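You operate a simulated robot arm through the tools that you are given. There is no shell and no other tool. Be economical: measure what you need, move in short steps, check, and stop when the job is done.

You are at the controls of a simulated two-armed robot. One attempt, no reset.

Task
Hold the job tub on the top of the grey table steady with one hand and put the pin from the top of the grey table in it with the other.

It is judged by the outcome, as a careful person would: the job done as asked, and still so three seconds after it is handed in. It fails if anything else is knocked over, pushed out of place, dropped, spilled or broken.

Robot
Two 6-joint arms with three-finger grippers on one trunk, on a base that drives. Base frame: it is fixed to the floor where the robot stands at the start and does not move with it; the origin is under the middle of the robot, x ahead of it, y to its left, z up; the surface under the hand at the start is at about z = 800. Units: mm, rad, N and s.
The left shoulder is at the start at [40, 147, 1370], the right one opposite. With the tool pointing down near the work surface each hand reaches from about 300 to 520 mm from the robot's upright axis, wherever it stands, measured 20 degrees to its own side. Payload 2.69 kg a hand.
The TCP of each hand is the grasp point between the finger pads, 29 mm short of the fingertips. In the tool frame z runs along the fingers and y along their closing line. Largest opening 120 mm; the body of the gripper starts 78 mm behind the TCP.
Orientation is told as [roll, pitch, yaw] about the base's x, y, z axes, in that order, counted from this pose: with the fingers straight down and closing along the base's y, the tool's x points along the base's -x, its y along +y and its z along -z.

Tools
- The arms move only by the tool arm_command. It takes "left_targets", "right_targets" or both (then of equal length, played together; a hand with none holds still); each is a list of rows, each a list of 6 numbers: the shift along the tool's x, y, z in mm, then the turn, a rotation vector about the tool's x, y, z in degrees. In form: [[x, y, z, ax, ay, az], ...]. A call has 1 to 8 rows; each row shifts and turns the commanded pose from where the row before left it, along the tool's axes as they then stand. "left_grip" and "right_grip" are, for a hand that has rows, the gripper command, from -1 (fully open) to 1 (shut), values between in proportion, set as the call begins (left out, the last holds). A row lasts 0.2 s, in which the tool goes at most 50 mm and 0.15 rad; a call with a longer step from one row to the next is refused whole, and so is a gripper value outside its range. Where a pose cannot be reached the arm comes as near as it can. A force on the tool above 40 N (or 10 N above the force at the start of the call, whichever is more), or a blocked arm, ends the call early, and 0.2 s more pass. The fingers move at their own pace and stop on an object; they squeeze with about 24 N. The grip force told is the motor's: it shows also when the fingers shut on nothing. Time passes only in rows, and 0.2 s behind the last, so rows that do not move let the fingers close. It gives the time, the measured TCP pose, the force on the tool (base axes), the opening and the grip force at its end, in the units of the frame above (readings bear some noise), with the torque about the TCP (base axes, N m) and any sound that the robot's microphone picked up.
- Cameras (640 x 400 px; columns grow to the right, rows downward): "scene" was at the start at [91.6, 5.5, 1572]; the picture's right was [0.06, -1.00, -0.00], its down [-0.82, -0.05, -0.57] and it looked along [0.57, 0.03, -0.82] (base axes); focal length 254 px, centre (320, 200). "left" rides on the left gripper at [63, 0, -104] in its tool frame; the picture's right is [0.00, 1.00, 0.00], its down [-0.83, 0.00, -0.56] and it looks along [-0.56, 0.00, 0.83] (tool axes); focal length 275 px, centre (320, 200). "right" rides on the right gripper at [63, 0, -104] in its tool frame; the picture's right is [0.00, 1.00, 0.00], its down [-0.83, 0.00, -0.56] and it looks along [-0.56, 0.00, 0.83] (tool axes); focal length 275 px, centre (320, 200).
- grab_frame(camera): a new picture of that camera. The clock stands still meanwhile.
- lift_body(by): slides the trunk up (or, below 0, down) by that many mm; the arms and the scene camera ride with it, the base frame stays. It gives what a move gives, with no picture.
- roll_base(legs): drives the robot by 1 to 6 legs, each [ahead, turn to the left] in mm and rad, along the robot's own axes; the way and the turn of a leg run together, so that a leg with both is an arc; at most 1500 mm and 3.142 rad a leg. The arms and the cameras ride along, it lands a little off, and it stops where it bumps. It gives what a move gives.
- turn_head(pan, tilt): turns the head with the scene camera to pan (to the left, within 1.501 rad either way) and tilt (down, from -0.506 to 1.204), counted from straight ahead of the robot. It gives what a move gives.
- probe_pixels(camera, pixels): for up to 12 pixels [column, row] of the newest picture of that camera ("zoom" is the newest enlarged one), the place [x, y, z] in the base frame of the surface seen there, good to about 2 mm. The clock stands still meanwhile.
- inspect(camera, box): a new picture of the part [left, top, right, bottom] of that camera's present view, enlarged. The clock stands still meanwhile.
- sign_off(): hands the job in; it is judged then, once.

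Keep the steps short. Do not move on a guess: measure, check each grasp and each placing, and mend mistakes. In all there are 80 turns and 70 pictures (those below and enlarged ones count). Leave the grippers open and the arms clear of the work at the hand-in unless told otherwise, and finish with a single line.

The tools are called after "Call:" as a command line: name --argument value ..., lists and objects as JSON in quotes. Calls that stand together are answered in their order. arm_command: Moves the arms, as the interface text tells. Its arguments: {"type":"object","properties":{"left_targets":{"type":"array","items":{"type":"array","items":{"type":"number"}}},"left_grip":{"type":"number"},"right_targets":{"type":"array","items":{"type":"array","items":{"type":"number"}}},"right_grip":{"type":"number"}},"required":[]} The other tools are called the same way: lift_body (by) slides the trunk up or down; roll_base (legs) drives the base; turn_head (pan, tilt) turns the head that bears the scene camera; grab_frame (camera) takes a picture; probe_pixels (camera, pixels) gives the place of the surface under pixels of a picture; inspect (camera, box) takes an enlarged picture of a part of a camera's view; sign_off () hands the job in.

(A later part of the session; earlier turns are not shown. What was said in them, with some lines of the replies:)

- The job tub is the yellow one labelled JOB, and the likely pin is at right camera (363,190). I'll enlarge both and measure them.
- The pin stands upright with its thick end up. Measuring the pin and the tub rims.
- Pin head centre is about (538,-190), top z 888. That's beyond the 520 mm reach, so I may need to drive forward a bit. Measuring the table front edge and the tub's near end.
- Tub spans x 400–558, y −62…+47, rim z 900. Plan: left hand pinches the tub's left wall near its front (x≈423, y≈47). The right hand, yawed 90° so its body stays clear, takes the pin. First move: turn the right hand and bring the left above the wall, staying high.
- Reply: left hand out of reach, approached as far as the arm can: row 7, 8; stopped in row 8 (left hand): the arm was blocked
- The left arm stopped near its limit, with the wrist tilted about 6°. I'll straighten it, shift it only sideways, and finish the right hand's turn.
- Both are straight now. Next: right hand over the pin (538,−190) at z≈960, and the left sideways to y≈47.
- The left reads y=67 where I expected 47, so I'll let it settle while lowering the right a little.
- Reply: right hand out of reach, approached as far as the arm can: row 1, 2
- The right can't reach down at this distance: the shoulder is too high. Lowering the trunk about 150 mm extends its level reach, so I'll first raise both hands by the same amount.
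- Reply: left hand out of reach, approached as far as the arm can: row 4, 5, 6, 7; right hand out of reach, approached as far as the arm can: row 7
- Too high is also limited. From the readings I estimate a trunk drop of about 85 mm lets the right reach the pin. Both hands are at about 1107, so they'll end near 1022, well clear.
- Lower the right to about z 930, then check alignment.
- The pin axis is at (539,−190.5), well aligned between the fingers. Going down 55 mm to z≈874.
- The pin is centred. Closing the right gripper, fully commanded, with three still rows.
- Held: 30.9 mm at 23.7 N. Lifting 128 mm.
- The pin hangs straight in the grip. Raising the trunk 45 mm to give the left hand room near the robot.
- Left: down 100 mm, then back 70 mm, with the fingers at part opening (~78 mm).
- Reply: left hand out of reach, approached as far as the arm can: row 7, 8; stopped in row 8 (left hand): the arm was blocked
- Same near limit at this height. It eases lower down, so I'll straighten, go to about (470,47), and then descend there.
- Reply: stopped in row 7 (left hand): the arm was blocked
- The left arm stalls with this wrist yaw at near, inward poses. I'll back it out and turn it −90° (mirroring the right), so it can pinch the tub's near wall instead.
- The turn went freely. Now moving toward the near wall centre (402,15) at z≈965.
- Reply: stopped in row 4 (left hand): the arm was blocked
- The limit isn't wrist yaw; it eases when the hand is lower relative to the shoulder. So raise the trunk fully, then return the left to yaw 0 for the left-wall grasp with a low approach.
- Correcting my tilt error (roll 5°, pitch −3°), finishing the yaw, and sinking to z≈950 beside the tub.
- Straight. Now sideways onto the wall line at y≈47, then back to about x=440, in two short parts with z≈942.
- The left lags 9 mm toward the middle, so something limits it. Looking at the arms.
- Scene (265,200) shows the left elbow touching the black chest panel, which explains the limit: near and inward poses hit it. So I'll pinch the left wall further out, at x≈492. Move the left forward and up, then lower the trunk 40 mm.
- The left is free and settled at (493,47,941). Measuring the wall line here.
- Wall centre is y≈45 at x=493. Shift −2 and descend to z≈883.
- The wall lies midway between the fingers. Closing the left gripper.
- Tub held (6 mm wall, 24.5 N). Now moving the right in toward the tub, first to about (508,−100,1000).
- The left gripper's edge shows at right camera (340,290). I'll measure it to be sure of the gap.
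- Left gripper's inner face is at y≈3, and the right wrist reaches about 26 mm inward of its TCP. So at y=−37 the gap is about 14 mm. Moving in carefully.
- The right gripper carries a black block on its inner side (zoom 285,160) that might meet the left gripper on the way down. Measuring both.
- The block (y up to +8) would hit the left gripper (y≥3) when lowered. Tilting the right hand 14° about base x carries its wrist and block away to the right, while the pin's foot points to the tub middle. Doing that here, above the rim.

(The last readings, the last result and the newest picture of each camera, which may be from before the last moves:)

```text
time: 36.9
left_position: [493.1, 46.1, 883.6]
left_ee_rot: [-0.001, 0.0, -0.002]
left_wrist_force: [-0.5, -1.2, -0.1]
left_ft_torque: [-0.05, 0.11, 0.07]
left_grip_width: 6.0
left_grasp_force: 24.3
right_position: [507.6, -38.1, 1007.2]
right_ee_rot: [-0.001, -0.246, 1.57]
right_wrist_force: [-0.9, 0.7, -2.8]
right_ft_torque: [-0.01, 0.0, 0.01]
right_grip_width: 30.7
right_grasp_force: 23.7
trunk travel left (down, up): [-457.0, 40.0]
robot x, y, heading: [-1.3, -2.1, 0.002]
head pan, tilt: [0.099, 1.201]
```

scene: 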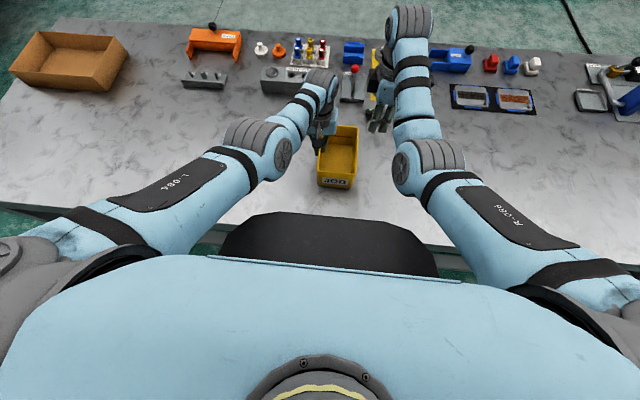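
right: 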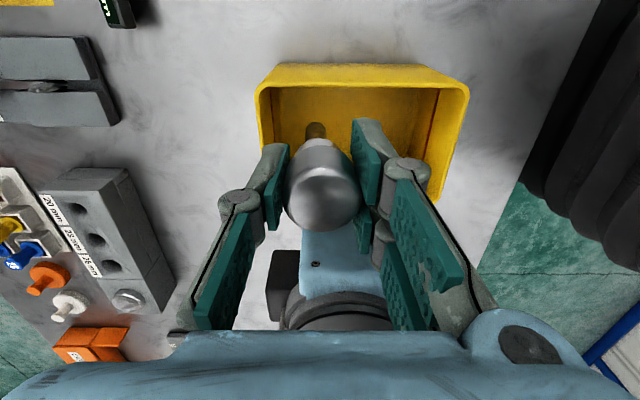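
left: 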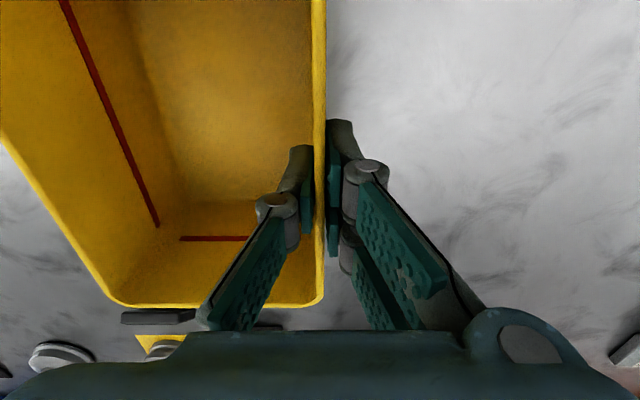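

Tilt is right (fingers lean toward +y). Now base-vertical down 60 mm with +6 mm in y.

Call:
arm_command --right_targets '[[1.45, 0, 9.95, 0, 0, 0], [1.45, 0, 9.95, 0, 0, 0], [1.45, 0, 9.95, 0, 0, 0], [1.45, 0, 9.95, 0, 0, 0], [1.45, 0, 9.95, 0, 0, 0], [1.45, 0, 9.95, 0, 0, 0], [0, 0, 0, 0, 0, 0]]'

Call:
grab_frame --camera "right"

Call:
inspect --camera "scene" --box '[280, 30, 440, 200]'

Call:
grab_frame --camera "left"

```text
time: 38.5
left_position: [493.1, 46.5, 883.2]
left_ee_rot: [-0.001, 0.0, -0.002]
left_wrist_force: [-0.4, 0.1, 0.7]
left_ft_torque: [0.01, 0.04, -0.03]
left_grip_width: 5.8
left_grasp_force: 24.2
right_position: [509.1, -31.9, 946.6]
right_ee_rot: [0.001, -0.245, 1.572]
right_wrist_force: [-0.2, 1.0, -2.2]
right_ft_torque: [-0.01, 0.03, 0.06]
right_grip_width: 30.8
right_grasp_force: 23.8
trunk travel left (down, up): [-457.0, 40.0]
robot x, y, heading: [-2.1, -0.8, -0.003]
head pan, tilt: [0.099, 1.201]
```

```text
41 pictures are left
```

right: 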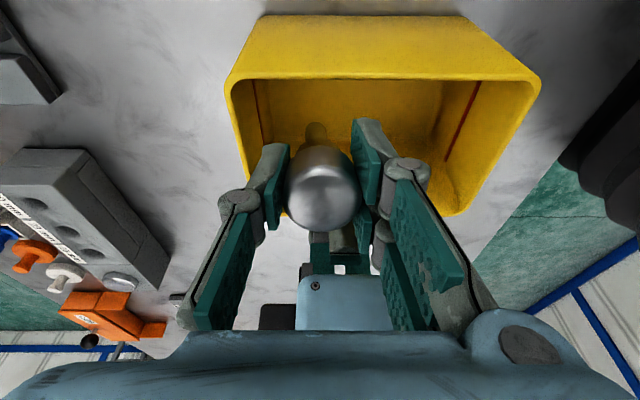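

```text
2.35 times, centred on (360, 115) of scene
```

zoom: 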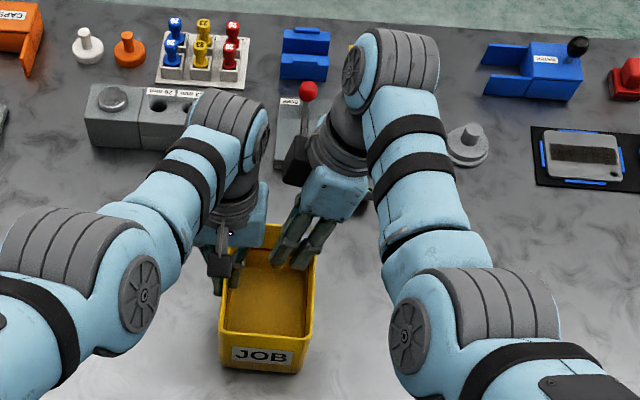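

```text
39 pictures are left
```

left: 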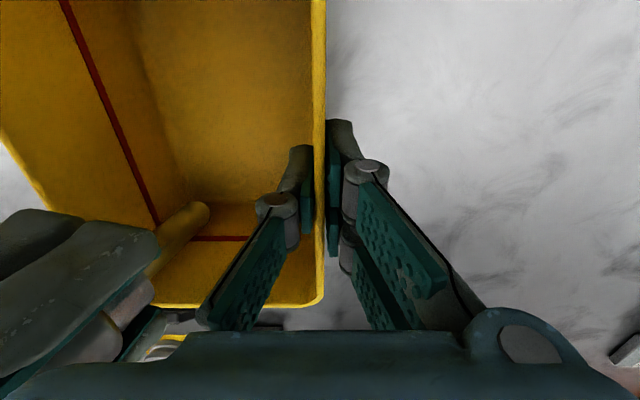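

Clear so far; the pin's foot is inside the tub (left camera 200,210). Checking the block's position before continuing.

Call:
probe_pixels --camera "zoom" --pixels '[[288, 165], [298, 145], [290, 180], [264, 195], [264, 230], [268, 160], [300, 205], [300, 265]]'

Call:
probe_pixels --camera "left" --pixels '[[200, 210], [206, 205], [190, 235], [158, 235]]'

```text
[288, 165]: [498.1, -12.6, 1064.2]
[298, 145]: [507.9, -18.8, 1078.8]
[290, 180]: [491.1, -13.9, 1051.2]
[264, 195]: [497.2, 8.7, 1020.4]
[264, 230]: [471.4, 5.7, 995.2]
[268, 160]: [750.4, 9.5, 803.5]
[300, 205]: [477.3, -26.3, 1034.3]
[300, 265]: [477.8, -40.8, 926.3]
```

```text
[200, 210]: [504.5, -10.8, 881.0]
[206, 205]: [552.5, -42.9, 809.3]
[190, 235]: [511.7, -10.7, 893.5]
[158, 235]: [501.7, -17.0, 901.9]
```

Gap of about 15 mm to the left gripper. The pin's foot is at z≈873 and the floor about 804. Down 54 mm.

Call:
arm_command --right_targets '[[2.2, 0, 8.7, 0, 0, 0], [2.2, 0, 8.7, 0, 0, 0], [2.2, 0, 8.7, 0, 0, 0], [2.2, 0, 8.7, 0, 0, 0], [2.2, 0, 8.7, 0, 0, 0], [2.2, 0, 8.7, 0, 0, 0], [0, 0, 0, 0, 0, 0]]'

Call:
grab_frame --camera "right"

Call:
grab_frame --camera "left"

```text
time: 40.1
left_position: [493.2, 46.0, 882.9]
left_ee_rot: [-0.001, -0.002, -0.001]
left_wrist_force: [0.0, -1.4, 0.2]
left_ft_torque: [0.03, 0.02, -0.02]
left_grip_width: 6.2
left_grasp_force: 23.6
right_position: [508.4, -33.3, 891.7]
right_ee_rot: [0.0, -0.244, 1.57]
right_wrist_force: [-0.4, 0.1, -1.9]
right_ft_torque: [0.01, 0.01, -0.01]
right_grip_width: 30.9
right_grasp_force: 23.8
trunk travel left (down, up): [-457.0, 40.0]
robot x, y, heading: [-1.2, -0.2, -0.001]
head pan, tilt: [0.099, 1.201]
```

```text
38 pictures are left
```

right: 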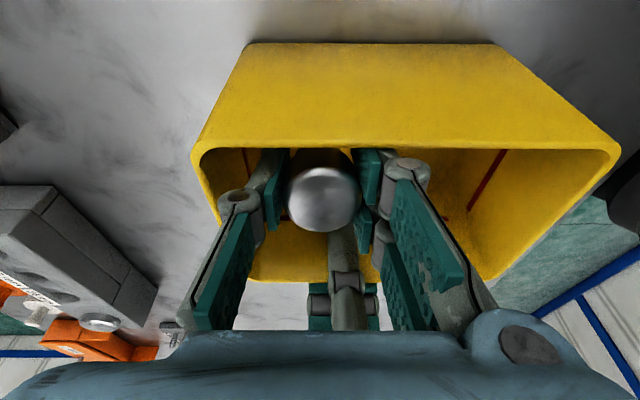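

```text
37 pictures are left
```

left: 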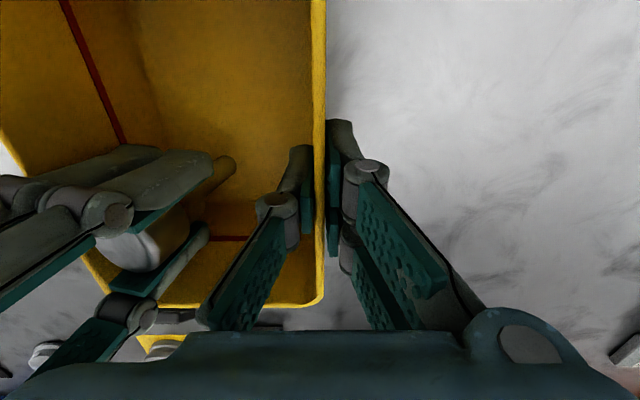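

Foot is about 13 mm above the floor. Creeping down in 3 mm steps and watching the force.

Call:
arm_command --right_targets '[[0.75, 0, 2.9, 0, 0, 0], [0.75, 0, 2.9, 0, 0, 0], [0.75, 0, 2.9, 0, 0, 0], [0.25, 0, 1.0, 0, 0, 0], [0, 0, 0, 0, 0, 0]]'

```text
time: 41.3
left_position: [492.6, 45.2, 883.2]
left_ee_rot: [-0.002, -0.003, 0.0]
left_wrist_force: [0.8, -4.6, 1.2]
left_ft_torque: [-0.12, 0.32, -0.03]
left_grip_width: 6.3
left_grasp_force: 24.2
right_position: [506.8, -33.4, 886.3]
right_ee_rot: [-0.002, -0.244, 1.571]
right_wrist_force: [1.6, 6.7, -0.3]
right_ft_torque: [-0.19, 0.08, -0.07]
right_grip_width: 31.1
right_grasp_force: 23.8
right hand out of reach, approached as far as the arm can: row 3
trunk travel left (down, up): [-457.0, 40.0]
robot x, y, heading: [-0.2, -3.1, 0.003]
head pan, tilt: [0.099, 1.201]
```

There's a sideways force of about 6 N on the right tool, so something touches. Looking before going further.

Call:
grab_frame --camera "right"

Call:
inspect --camera "scene" --box '[290, 60, 430, 200]'

Call:
inspect --camera "left" --box '[0, 60, 340, 330]'

```text
36 pictures are left
```

right: 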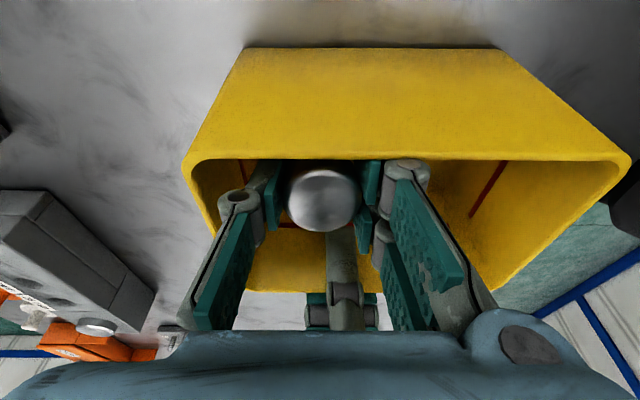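

```text
2.86 times, centred on (360, 130) of scene
```

zoom: 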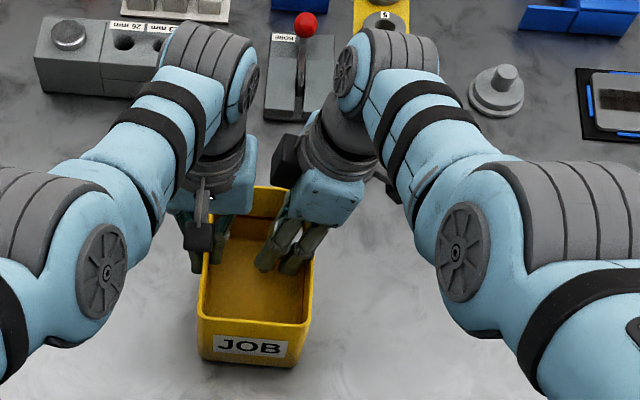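

```text
1.48 times, centred on (170, 195) of left
```

zoom: 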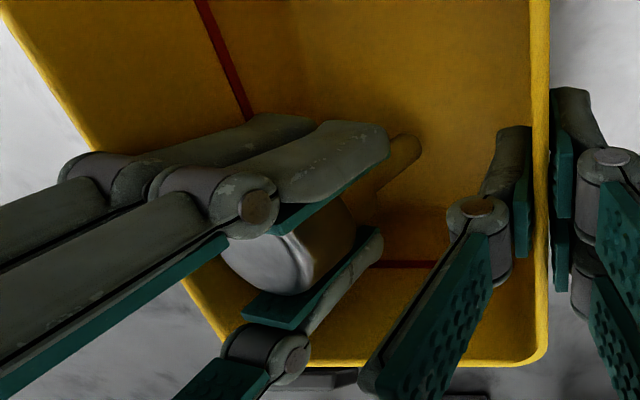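

The torque points to contact at the right rim (z≈905), with the reach also nearly spent. Move 7 mm toward +y and 8 mm nearer in x.

Call:
arm_command --right_targets '[[-3.4, 0, 0.85, 0, 0, 0], [-3.4, 4, 0.85, 0, 0, 0], [0, 4, 0, 0, 0, 0], [0, 0, 0, 0, 0, 0]]'

```text
time: 42.3
left_position: [493.7, 45.9, 884.9]
left_ee_rot: [0.001, 0.001, -0.001]
left_wrist_force: [0.1, 0.6, 0.1]
left_ft_torque: [0.03, -0.16, -0.02]
left_grip_width: 6.1
left_grasp_force: 23.7
right_position: [499.2, -26.2, 886.1]
right_ee_rot: [0.001, -0.243, 1.57]
right_wrist_force: [0.3, -0.4, -2.7]
right_ft_torque: [0.02, -0.02, 0.03]
right_grip_width: 30.9
right_grasp_force: 24.1
trunk travel left (down, up): [-457.0, 40.0]
robot x, y, heading: [0.5, 0.2, -0.002]
head pan, tilt: [0.099, 1.201]
```

Forces are back to zero (only the pin's weight). Creep down 7 mm.

Call:
arm_command --right_targets '[[0.6, 0, 2.3, 0, 0, 0], [0.6, 0, 2.3, 0, 0, 0], [0.6, 0, 2.3, 0, 0, 0], [0, 0, 0, 0, 0, 0]]'

Call:
inspect --camera "left" --box '[0, 60, 340, 330]'

```text
time: 43.3
left_position: [492.9, 46.1, 883.2]
left_ee_rot: [0.0, 0.001, 0.0]
left_wrist_force: [0.0, 0.6, -0.3]
left_ft_torque: [0.0, 0.0, -0.02]
left_grip_width: 6.0
left_grasp_force: 24.0
right_position: [498.3, -27.2, 880.9]
right_ee_rot: [0.001, -0.244, 1.571]
right_wrist_force: [0.0, 0.3, -3.3]
right_ft_torque: [-0.04, 0.01, 0.03]
right_grip_width: 30.8
right_grasp_force: 24.4
trunk travel left (down, up): [-457.0, 40.0]
robot x, y, heading: [3.5, -2.2, 0.003]
head pan, tilt: [0.099, 1.201]
```

```text
1.48 times, centred on (170, 195) of left
```

zoom: 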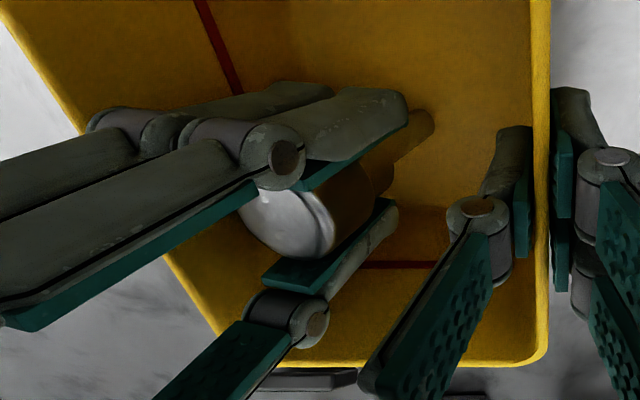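

No contact yet. Down another few mm until I feel the floor.

Call:
arm_command --right_targets '[[0.4, 0, 1.5, 0, 0, 0], [0.4, 0, 1.5, 0, 0, 0], [0, 0, 0, 0, 0, 0]]'

```text
time: 44.1
left_position: [492.0, 46.7, 882.1]
left_ee_rot: [0.0, 0.001, -0.001]
left_wrist_force: [0.7, 0.3, -0.1]
left_ft_torque: [0.03, 0.05, -0.05]
left_grip_width: 6.1
left_grasp_force: 24.7
right_position: [498.8, -26.2, 876.9]
right_ee_rot: [0.0, -0.245, 1.569]
right_wrist_force: [-0.2, 0.2, -1.5]
right_ft_torque: [0.0, -0.02, -0.01]
right_grip_width: 30.7
right_grasp_force: 24.4
trunk travel left (down, up): [-457.0, 40.0]
robot x, y, heading: [-2.9, 2.7, 0.004]
head pan, tilt: [0.099, 1.201]
```

The foot is at the floor (computed ~804; the load is easing). Release by opening to about 62 mm, with a few still rows.

Call:
arm_command --right_targets '[[0, 0, 0, 0, 0, 0], [0, 0, 0, 0, 0, 0], [0, 0, 0, 0, 0, 0], [0, 0, 0, 0, 0, 0]]' --right_grip -0.05

Call:
grab_frame --camera "right"

Call:
inspect --camera "left" --box '[0, 60, 340, 330]'

```text
time: 45.1
left_position: [492.6, 45.2, 883.0]
left_ee_rot: [-0.001, 0.0, -0.003]
left_wrist_force: [-0.2, -0.9, -0.5]
left_ft_torque: [-0.03, 0.02, 0.0]
left_grip_width: 6.1
left_grasp_force: 23.7
right_position: [498.9, -25.6, 878.2]
right_ee_rot: [0.001, -0.244, 1.57]
right_wrist_force: [-0.2, 0.2, -0.1]
right_ft_torque: [0.01, -0.01, -0.03]
right_grip_width: 63.0
right_grasp_force: 0.7
trunk travel left (down, up): [-457.0, 40.0]
robot x, y, heading: [1.3, -0.9, 0.002]
head pan, tilt: [0.099, 1.201]
```

```text
32 pictures are left
```

right: 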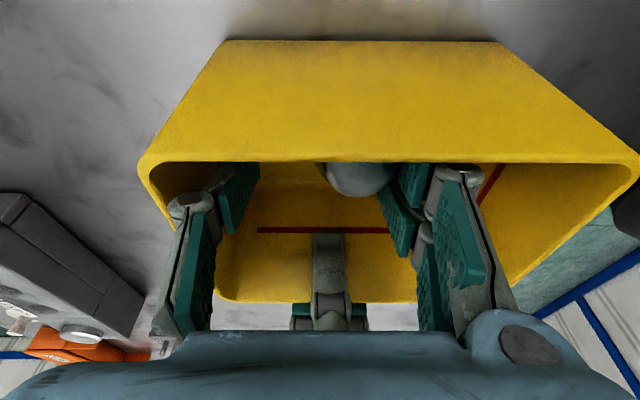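

```text
1.48 times, centred on (170, 195) of left
```

zoom: 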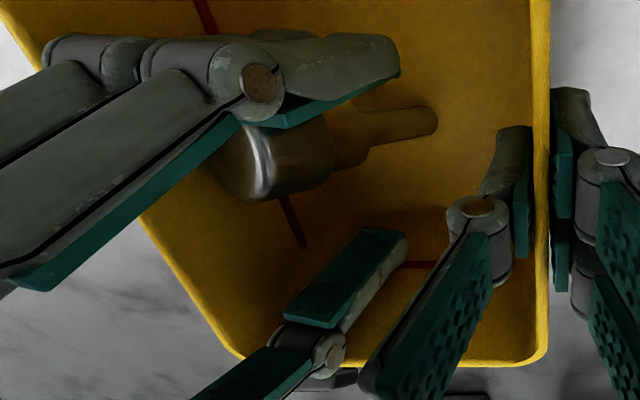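

The pin is inside, leaning on the right wall beside the near finger. Open a little more with a 5 mm shift toward the robot to leave it free.

Call:
arm_command --right_targets '[[0, 2.5, 0, 0, 0, 0], [0, 2.5, 0, 0, 0, 0], [0, 0, 0, 0, 0, 0]]' --right_grip -0.28

Call:
grab_frame --camera "right"

Call:
inspect --camera "left" --box '[0, 60, 340, 330]'

```text
time: 45.9
left_position: [492.4, 47.0, 884.3]
left_ee_rot: [0.0, -0.003, 0.002]
left_wrist_force: [1.1, 0.2, -0.4]
left_ft_torque: [0.01, -0.38, 0.1]
left_grip_width: 5.9
left_grasp_force: 23.8
right_position: [492.9, -25.6, 877.1]
right_ee_rot: [0.001, -0.243, 1.572]
right_wrist_force: [0.3, 0.0, -0.2]
right_ft_torque: [-0.03, 0.01, -0.04]
right_grip_width: 77.0
right_grasp_force: 0.0
trunk travel left (down, up): [-457.0, 40.0]
robot x, y, heading: [-2.8, -1.9, 0.0]
head pan, tilt: [0.099, 1.201]
```

```text
30 pictures are left
```

right: 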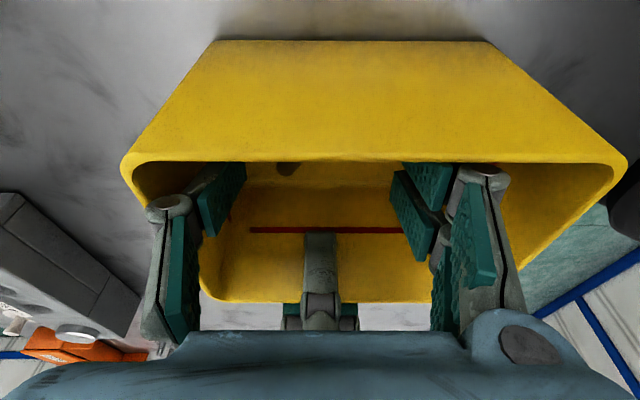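

```text
1.48 times, centred on (170, 195) of left
```

zoom: 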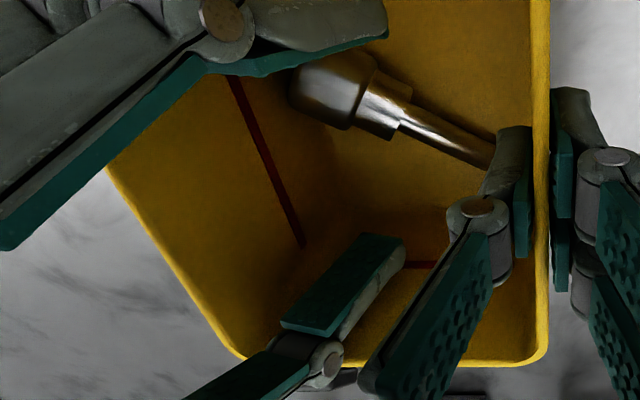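

The pin now lies on the tub floor and the fingers are clear. Withdraw the right hand straight up 128 mm, the way it came.

Call:
arm_command --right_targets '[[-3.9, 0, -15.5, 0, 0, 0], [-3.9, 0, -15.5, 0, 0, 0], [-3.9, 0, -15.5, 0, 0, 0], [-3.9, 0, -15.5, 0, 0, 0], [-3.9, 0, -15.5, 0, 0, 0], [-3.9, 0, -15.5, 0, 0, 0], [-3.9, 0, -15.5, 0, 0, 0], [-3.9, 0, -15.5, 0, 0, 0]]'

```text
time: 47.7
left_position: [494.1, 46.5, 884.2]
left_ee_rot: [0.0, -0.002, -0.003]
left_wrist_force: [0.9, 0.9, -0.2]
left_ft_torque: [-0.03, -0.2, 0.13]
left_grip_width: 5.9
left_grasp_force: 24.2
right_position: [495.3, -26.8, 1003.9]
right_ee_rot: [0.0, -0.246, 1.572]
right_wrist_force: [-0.1, 0.6, 0.4]
right_ft_torque: [-0.01, 0.02, -0.01]
right_grip_width: 77.1
right_grasp_force: 0.1
trunk travel left (down, up): [-457.0, 40.0]
robot x, y, heading: [4.6, -0.1, -0.0]
head pan, tilt: [0.099, 1.201]
```

Free. Now take the right hand 150 mm to the right.

Call:
arm_command --right_targets '[[24, -3, -6, 0, 0, 0], [24, -3, -6, 0, 0, 0], [24, -3, -6, 0, 0, 0], [24, -3, -6, 0, 0, 0], [24, -3, -6, 0, 0, 0], [24, -3, -6, 0, 0, 0], [0, 0, 0, 0, 0, 0]]'

Call:
grab_frame --camera "left"

Call:
grab_frame --camera "scene"

```text
time: 49.3
left_position: [493.4, 45.0, 882.9]
left_ee_rot: [-0.002, 0.0, 0.0]
left_wrist_force: [0.2, -0.8, 0.8]
left_ft_torque: [-0.06, -0.08, 0.03]
left_grip_width: 5.8
left_grasp_force: 24.6
right_position: [514.2, -174.7, 1005.2]
right_ee_rot: [0.0, -0.244, 1.571]
right_wrist_force: [-0.5, -0.8, -0.2]
right_ft_torque: [-0.01, 0.02, -0.01]
right_grip_width: 76.6
right_grasp_force: 0.0
trunk travel left (down, up): [-457.0, 40.0]
robot x, y, heading: [-0.3, -2.5, 0.001]
head pan, tilt: [0.099, 1.201]
```

```text
28 pictures are left
```

left: 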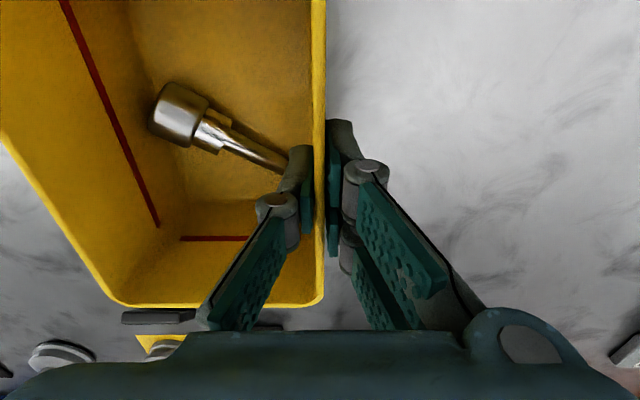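

```text
27 pictures are left
```

scene: 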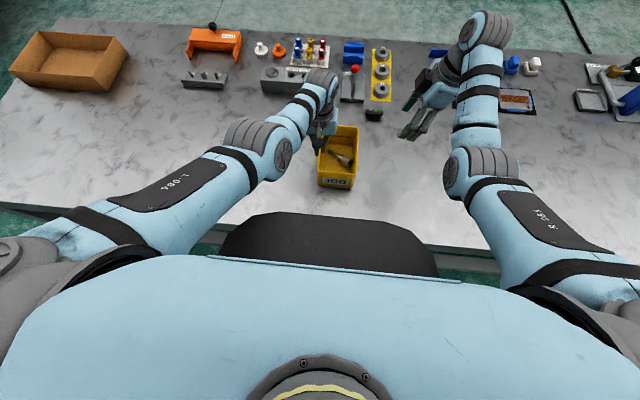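

The pin lies in the tub. Opening the left hand to about 45 mm; its tips at z 854 are above the pin.

Call:
arm_command --left_targets '[[0, 0, 0, 0, 0, 0], [0, 0, 0, 0, 0, 0], [0, 0, 0, 0, 0, 0]]' --left_grip 0.25

Call:
arm_command --left_targets '[[0, 0, -15, 0, 0, 0], [0, 0, -15, 0, 0, 0], [0, 0, -15, 0, 0, 0], [0, 0, -15, 0, 0, 0], [0, 0, -15, 0, 0, 0], [0, 0, -15, 0, 0, 0], [0, 0, -15, 0, 0, 0], [0, 0, 0, 0, 0, 0]]'

Call:
grab_frame --camera "left"

```text
time: 50.1
left_position: [492.5, 45.9, 884.0]
left_ee_rot: [-0.001, -0.003, -0.003]
left_wrist_force: [0.1, 0.3, -0.5]
left_ft_torque: [0.0, 0.0, -0.01]
left_grip_width: 44.9
left_grasp_force: 0.1
right_position: [514.4, -174.3, 1005.8]
right_ee_rot: [0.0, -0.244, 1.571]
right_wrist_force: [0.5, 0.0, 0.4]
right_ft_torque: [0.01, -0.02, -0.01]
right_grip_width: 76.6
right_grasp_force: 0.0
trunk travel left (down, up): [-457.0, 40.0]
robot x, y, heading: [2.1, -0.5, -0.003]
head pan, tilt: [0.099, 1.201]
```

```text
time: 51.9
left_position: [492.4, 48.9, 989.0]
left_ee_rot: [0.001, -0.002, 0.003]
left_wrist_force: [-0.5, 0.2, -0.5]
left_ft_torque: [0.0, 0.01, 0.0]
left_grip_width: 44.9
left_grasp_force: 0.2
right_position: [512.8, -175.1, 1006.3]
right_ee_rot: [0.001, -0.244, 1.57]
right_wrist_force: [0.3, 0.0, -0.2]
right_ft_torque: [-0.02, -0.03, -0.01]
right_grip_width: 76.8
right_grasp_force: 0.1
trunk travel left (down, up): [-457.0, 40.0]
robot x, y, heading: [1.6, 3.7, 0.0]
head pan, tilt: [0.099, 1.201]
```

```text
26 pictures are left
```

left: 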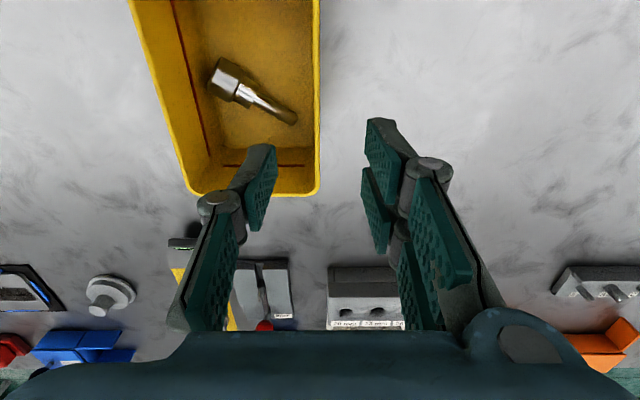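

Left is free and the tub is upright in place. Move the left 90 mm outward and open both grippers fully, then take a last look.

Call:
arm_command --left_targets '[[0, 18, -2, 0, 0, 0], [0, 18, -2, 0, 0, 0], [0, 18, -2, 0, 0, 0], [0, 18, -2, 0, 0, 0], [0, 18, -2, 0, 0, 0], [0, 0, 0, 0, 0, 0]]' --right_targets '[[0, 0, 0, 0, 0, 0], [0, 0, 0, 0, 0, 0], [0, 0, 0, 0, 0, 0], [0, 0, 0, 0, 0, 0], [0, 0, 0, 0, 0, 0], [0, 0, 0, 0, 0, 0]]' --left_grip -1 --right_grip -1

Call:
grab_frame --camera "scene"

```text
time: 53.3
left_position: [492.1, 136.4, 998.6]
left_ee_rot: [0.0, 0.0, -0.002]
left_wrist_force: [0.1, 0.1, -0.4]
left_ft_torque: [-0.02, 0.0, 0.0]
left_grip_width: 119.7
left_grasp_force: 0.0
right_position: [513.5, -175.1, 1005.0]
right_ee_rot: [-0.002, -0.244, 1.572]
right_wrist_force: [0.7, -0.4, 0.0]
right_ft_torque: [0.0, 0.02, 0.02]
right_grip_width: 120.0
right_grasp_force: 0.0
trunk travel left (down, up): [-457.0, 40.0]
robot x, y, heading: [-0.3, 2.8, 0.002]
head pan, tilt: [0.099, 1.201]
```

```text
25 pictures are left
```

scene: 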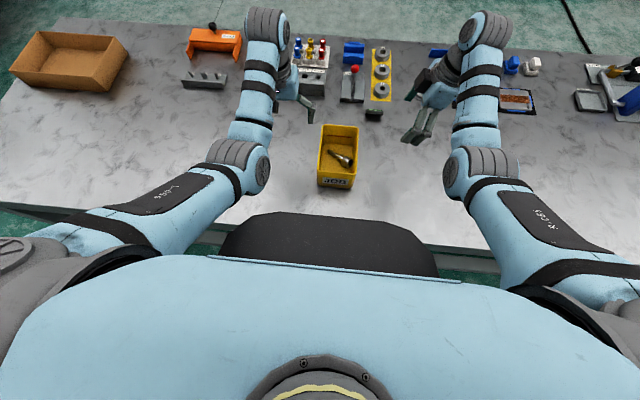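

The pin lies in the tub at scene (340,157). The tub is upright in its place, everything else is undisturbed, and both grippers are open and clear. Handing in.

Call:
sign_off

```text
The job is handed in.
```

The pin is in the job tub: the left hand held the tub while the right put the pin in, it tipped onto its side on release, and the tub stands in place with nothing else disturbed.
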